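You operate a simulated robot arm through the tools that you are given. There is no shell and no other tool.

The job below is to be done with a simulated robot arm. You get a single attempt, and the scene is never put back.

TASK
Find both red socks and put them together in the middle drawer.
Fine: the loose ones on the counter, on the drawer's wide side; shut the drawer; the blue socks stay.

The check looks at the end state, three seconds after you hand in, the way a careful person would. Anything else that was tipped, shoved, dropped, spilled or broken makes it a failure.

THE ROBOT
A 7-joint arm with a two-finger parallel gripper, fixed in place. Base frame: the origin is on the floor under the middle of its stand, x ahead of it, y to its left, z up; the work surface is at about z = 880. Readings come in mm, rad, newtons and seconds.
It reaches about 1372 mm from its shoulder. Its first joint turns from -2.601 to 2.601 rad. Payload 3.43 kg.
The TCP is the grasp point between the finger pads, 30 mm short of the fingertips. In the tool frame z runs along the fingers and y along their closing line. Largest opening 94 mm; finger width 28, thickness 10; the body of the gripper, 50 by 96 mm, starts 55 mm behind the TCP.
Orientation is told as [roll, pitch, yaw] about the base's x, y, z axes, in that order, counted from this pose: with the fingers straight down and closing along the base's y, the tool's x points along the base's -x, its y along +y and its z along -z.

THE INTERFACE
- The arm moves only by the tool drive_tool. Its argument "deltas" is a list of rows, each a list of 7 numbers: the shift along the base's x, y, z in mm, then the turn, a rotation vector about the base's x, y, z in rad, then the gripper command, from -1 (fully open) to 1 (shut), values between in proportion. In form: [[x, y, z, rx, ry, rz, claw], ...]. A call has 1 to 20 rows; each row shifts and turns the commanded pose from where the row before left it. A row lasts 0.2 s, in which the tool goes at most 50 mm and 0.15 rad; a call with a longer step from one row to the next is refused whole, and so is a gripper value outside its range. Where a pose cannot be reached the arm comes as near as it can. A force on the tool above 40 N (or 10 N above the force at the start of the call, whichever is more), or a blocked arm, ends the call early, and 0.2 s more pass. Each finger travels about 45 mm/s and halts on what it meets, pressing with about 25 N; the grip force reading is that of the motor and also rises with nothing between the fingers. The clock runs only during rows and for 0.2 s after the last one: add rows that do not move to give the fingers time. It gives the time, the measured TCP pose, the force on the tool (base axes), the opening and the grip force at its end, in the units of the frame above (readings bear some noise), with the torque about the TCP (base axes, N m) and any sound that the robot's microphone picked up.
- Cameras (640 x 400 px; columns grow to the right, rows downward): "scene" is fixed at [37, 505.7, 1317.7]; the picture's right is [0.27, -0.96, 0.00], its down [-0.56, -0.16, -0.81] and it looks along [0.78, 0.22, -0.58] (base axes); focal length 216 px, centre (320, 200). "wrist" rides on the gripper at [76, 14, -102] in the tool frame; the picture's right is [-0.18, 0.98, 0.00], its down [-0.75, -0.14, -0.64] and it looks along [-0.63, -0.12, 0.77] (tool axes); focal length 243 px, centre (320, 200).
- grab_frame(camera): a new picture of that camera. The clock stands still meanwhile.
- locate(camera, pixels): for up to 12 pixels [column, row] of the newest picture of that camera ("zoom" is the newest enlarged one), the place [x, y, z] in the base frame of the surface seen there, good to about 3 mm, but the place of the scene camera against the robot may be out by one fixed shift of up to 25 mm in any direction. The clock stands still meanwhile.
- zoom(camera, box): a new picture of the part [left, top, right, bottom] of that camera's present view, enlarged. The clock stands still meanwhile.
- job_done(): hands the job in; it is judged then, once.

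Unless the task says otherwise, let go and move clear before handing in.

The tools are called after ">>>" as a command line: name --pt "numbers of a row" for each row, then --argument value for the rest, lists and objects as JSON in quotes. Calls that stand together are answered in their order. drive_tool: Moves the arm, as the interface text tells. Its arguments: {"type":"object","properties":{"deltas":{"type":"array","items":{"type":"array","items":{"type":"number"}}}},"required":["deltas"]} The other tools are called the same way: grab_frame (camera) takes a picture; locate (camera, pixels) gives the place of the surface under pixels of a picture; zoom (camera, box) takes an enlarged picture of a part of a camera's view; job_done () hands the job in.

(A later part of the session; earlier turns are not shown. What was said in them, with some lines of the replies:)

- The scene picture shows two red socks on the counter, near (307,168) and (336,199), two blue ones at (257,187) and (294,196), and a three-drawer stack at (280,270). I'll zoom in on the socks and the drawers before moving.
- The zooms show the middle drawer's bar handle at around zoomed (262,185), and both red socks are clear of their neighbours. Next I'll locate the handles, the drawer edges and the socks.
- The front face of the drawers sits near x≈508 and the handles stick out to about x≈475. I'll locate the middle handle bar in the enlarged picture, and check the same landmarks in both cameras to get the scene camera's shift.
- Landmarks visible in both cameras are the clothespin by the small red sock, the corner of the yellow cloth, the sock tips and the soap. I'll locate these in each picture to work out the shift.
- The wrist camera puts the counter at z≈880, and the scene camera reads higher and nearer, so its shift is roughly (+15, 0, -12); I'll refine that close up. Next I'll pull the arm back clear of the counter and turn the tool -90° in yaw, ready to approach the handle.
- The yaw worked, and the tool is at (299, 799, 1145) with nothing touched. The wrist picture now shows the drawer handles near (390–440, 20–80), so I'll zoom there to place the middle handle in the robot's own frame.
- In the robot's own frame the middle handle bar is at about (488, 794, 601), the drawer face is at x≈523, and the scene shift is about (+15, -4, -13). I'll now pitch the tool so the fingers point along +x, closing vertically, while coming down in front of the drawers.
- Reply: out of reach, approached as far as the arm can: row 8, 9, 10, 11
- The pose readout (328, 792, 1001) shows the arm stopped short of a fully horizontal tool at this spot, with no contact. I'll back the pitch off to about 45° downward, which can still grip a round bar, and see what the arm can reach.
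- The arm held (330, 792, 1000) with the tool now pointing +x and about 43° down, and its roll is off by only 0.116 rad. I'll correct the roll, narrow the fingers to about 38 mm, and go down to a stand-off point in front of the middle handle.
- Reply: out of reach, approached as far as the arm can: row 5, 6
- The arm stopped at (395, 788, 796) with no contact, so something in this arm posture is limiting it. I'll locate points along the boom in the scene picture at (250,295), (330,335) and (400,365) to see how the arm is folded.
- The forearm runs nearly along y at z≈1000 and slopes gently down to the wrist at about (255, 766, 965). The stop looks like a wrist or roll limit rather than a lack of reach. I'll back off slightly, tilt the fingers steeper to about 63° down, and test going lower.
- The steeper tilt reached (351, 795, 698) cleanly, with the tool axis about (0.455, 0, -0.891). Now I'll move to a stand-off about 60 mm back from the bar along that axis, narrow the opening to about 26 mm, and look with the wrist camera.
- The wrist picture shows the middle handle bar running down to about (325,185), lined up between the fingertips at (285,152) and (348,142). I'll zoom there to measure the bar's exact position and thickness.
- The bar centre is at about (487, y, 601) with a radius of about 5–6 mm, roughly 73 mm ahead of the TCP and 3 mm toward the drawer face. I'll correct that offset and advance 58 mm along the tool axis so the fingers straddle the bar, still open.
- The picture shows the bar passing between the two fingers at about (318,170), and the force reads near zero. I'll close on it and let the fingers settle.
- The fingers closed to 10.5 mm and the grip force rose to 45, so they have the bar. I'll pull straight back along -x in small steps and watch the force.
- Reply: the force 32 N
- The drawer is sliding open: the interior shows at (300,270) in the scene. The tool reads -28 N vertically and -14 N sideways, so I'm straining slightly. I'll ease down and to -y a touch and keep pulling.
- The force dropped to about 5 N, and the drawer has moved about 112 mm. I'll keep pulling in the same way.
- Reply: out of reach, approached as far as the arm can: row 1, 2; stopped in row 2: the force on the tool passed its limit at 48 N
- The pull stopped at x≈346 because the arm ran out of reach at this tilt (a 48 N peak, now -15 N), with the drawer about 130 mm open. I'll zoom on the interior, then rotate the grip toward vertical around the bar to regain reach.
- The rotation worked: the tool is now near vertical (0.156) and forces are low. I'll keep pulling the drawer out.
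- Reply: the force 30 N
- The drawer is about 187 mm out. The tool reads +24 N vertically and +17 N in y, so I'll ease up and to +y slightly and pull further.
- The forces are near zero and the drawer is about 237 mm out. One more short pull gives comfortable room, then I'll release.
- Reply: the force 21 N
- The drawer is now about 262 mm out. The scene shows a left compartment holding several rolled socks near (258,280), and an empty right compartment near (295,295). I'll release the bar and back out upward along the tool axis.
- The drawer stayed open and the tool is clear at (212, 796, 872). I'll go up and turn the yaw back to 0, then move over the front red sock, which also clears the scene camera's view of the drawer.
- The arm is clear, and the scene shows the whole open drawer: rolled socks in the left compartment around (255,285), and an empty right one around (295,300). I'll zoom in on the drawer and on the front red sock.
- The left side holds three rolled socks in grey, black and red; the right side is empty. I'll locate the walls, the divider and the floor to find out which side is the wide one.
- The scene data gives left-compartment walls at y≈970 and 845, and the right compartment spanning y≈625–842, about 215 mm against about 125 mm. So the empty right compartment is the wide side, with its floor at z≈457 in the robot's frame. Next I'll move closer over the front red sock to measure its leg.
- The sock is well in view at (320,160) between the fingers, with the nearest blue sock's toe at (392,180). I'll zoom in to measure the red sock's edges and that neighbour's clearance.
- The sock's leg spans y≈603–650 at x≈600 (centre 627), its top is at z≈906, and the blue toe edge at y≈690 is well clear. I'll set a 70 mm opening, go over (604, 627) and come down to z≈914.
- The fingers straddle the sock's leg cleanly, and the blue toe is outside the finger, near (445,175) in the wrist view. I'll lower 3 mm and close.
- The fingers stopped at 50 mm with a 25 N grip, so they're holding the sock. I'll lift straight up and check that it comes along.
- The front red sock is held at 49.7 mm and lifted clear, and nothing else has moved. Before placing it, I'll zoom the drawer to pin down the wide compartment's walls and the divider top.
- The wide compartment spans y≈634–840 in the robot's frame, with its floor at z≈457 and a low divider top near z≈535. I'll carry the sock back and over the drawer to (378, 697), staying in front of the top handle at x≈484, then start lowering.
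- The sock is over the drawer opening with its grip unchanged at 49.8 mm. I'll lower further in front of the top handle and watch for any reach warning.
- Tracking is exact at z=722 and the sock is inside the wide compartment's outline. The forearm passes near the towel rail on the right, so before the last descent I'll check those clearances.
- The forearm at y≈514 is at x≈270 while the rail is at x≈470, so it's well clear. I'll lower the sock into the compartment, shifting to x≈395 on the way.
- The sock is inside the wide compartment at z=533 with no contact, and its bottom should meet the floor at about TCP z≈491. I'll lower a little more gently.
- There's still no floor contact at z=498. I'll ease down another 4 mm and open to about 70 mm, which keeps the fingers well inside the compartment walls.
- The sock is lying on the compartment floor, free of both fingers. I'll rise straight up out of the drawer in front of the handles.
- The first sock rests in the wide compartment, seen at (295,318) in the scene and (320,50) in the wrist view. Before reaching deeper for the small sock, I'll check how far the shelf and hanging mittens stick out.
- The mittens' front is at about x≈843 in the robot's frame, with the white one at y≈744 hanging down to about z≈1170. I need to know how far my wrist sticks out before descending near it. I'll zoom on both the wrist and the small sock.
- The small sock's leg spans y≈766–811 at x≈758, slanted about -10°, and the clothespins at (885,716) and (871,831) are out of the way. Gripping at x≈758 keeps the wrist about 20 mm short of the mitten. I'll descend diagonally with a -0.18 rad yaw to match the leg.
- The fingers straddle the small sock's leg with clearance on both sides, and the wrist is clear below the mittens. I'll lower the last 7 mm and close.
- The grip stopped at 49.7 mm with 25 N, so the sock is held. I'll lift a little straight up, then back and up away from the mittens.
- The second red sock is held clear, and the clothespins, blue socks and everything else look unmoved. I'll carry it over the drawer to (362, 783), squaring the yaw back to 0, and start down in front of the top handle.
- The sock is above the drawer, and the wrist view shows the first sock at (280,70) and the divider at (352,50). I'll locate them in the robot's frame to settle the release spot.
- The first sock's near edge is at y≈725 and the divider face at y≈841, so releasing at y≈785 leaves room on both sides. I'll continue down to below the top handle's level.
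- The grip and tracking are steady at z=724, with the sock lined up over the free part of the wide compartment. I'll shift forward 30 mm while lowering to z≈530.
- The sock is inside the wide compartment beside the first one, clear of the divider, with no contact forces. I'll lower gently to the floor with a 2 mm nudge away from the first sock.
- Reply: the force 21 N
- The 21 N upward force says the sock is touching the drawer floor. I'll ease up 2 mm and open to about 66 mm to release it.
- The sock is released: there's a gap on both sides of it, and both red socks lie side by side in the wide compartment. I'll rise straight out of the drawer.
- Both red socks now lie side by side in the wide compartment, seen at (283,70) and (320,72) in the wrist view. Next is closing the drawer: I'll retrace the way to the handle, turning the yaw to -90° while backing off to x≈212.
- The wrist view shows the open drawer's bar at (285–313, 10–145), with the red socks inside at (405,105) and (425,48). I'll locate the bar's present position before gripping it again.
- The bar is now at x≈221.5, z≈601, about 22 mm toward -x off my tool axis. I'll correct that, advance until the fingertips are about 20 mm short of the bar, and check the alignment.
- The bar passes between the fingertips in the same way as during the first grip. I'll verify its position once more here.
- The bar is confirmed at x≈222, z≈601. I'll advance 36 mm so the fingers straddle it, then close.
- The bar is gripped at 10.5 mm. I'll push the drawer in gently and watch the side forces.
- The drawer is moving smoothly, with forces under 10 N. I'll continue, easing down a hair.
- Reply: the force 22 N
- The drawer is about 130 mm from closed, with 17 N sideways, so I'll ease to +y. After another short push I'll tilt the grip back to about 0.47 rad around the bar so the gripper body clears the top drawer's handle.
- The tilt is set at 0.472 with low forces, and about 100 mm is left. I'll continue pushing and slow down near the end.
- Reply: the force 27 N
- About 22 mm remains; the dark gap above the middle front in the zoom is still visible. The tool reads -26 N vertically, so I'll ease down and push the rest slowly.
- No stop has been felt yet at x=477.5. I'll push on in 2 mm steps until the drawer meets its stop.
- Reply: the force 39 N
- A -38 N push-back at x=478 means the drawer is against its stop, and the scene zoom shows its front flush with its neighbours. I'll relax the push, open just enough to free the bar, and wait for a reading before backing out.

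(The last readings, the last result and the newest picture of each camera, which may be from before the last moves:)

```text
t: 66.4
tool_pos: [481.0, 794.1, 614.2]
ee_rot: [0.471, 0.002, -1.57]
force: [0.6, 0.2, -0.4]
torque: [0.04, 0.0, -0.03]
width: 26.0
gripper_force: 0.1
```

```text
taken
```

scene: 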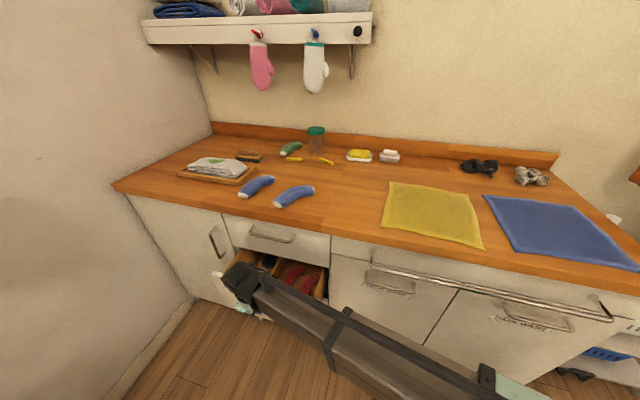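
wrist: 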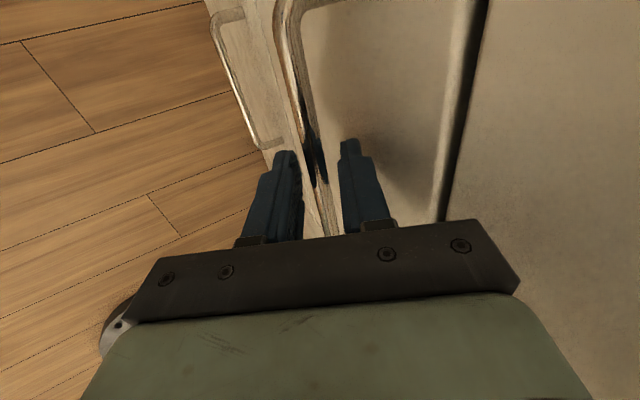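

The bar is free between the open fingers with zero force. I'll back out along the tool axis, then away from the drawers and up.

>>> drive_tool --pt "-6.6 0 12.9 0 0 0 0.447" --pt "-6.6 0 12.9 0 0 0 0.447" --pt "-6.6 0 12.9 0 0 0 0.447" --pt "-6.6 0 12.9 0 0 0 0.447" --pt "-25 0 10 0 0 0 0.447" --pt "-30 0 10 0 0 0 0.447" --pt "-30 0 10 0 0 0 0.447" --pt "-20 0 20 0 0.118 0 0.447" --pt "-10 0 40 0 0.118 0 0.447" --pt "0 0 45 0 0.118 0 0.447" --pt "0 0 45 0 0.118 0 0.447" --pt "0 0 45 0 0 0 0.447" --pt "0 0 45 0 0 0 0.447" --pt "0 0 45 0 0 0 0.447" --pt "0 0 45 0 0 0 0.447"

>>> grab_frame --camera "scene"

>>> grab_frame --camera "wrist"

```text
t: 69.6
tool_pos: [339.1, 793.3, 1023.9]
ee_rot: [-0.001, -0.001, -1.569]
force: [-1.2, 0.4, 0.0]
torque: [-0.02, 0.02, 0.01]
width: 25.9
gripper_force: 0.0
```

```text
taken
```

scene: 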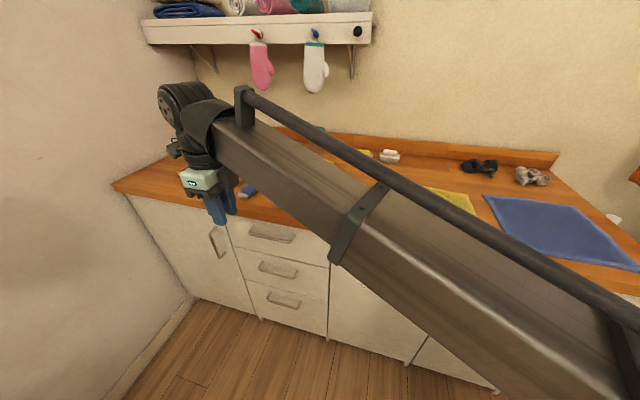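

```text
taken
```

wrist: 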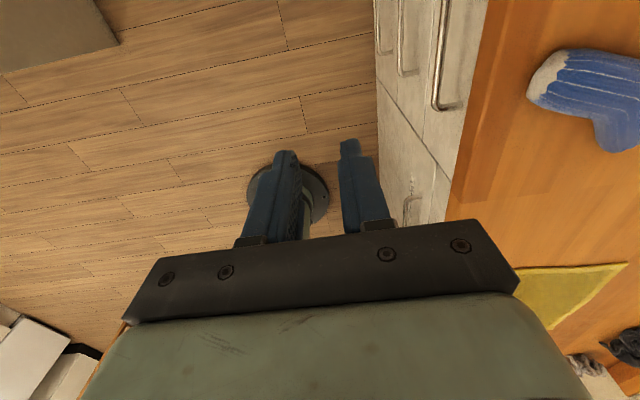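

All three drawer fronts look closed in the scene picture at (280,270), and the tool is clear. I'll check how flush the middle front is and raise the arm back toward its starting pose to view the whole counter.

>>> zoom --camera "scene" --box '[220, 215, 340, 345]'

>>> locate --camera "scene" --pixels '[[260, 255], [310, 270], [255, 275], [310, 290], [270, 295], [245, 240], [315, 255], [300, 310], [290, 262], [300, 282], [245, 262], [277, 272]]'

>>> drive_tool --pt "5 -3 30 0 0 0.1428 0.0" --pt "10 -5 30 0 0 0.1428 -0.5" --pt "20 -5 30 0 0 0.1428 -1" --pt "30 -5 20 0 0 0.1428 -1" --pt "40 -5 15 0 0 0.1428 -1" --pt "40 -5 10 0 0 0.1428 -1" --pt "40 -5 10 0 0 0.1428 -1" --pt "40 -5 5 0 0 0.1428 -1" --pt "40 -10 0 0 0 0.1428 -1" --pt "35 -10 0 0 0 0.1428 -1" --pt "30 -10 0 0 0 0.1428 -1"

>>> grab_frame --camera "scene"

>>> grab_frame --camera "wrist"

```text
3.08 times, centred on (280, 280) of scene
```

zoom: 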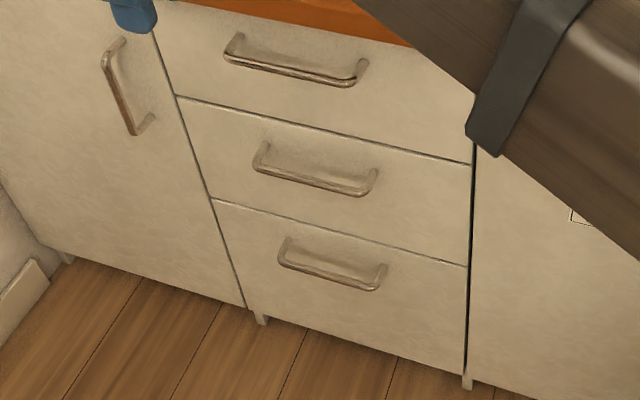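

```text
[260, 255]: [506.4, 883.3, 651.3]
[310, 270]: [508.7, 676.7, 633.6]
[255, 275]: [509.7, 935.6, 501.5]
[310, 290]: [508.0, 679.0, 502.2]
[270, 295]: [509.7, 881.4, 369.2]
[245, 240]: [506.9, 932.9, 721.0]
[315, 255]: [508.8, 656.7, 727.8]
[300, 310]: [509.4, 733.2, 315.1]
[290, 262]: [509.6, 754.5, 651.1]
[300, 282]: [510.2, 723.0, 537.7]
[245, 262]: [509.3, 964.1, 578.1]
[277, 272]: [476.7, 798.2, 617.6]
```

```text
t: 72.0
tool_pos: [669.3, 728.0, 1174.9]
ee_rot: [0.0, -0.001, 0.002]
force: [-0.7, 0.0, 0.6]
torque: [-0.01, -0.01, -0.04]
width: 93.8
gripper_force: 0.0
```

```text
taken
```

scene: 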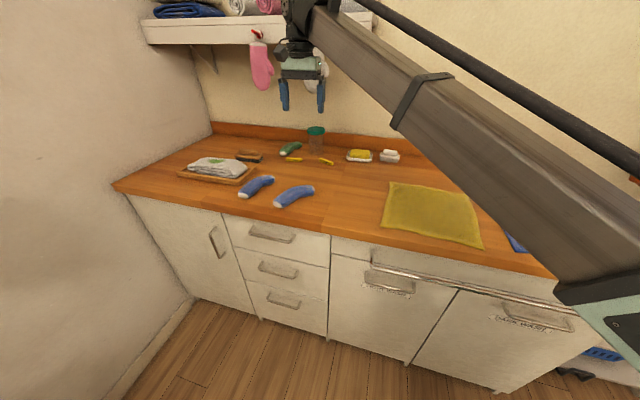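

```text
taken
```

wrist: 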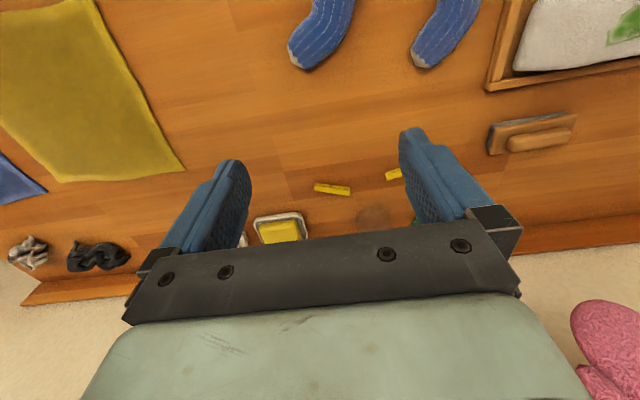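

The middle front is flush with its neighbours (all at x≈507–510). Both red socks are off the counter, and the blue socks, clothespins at (332,189) and (393,175), soap, cloths and mittens match the first pictures. The arm is clear with its gripper empty, so I'm handing in.

>>> job_done

```text
The job is handed in.
```

Both red socks from the counter are lying side by side in the wide, right-hand side of the middle drawer, and the drawer is shut. I handed the job in and haven't seen a verdict.

- **Drawer:** the last scene picture shows its front flush with the drawers above and below. It met its stop when I pushed it in.
- **Left alone:** the blue socks are still on the counter. The narrow side already held three rolled socks (grey, black and red), and I didn't touch them.
- **Everything else:** the clothespins, soap, cloths and hanging mittens look the same as in the first pictures.
- **Contact forces:** while I was opening the drawer, one pull was cut short when the force on the tool reached 48 N, at the edge of the arm's reach. I saw no damage or shift from it.

The arm is back near its starting position with the gripper open and empty.
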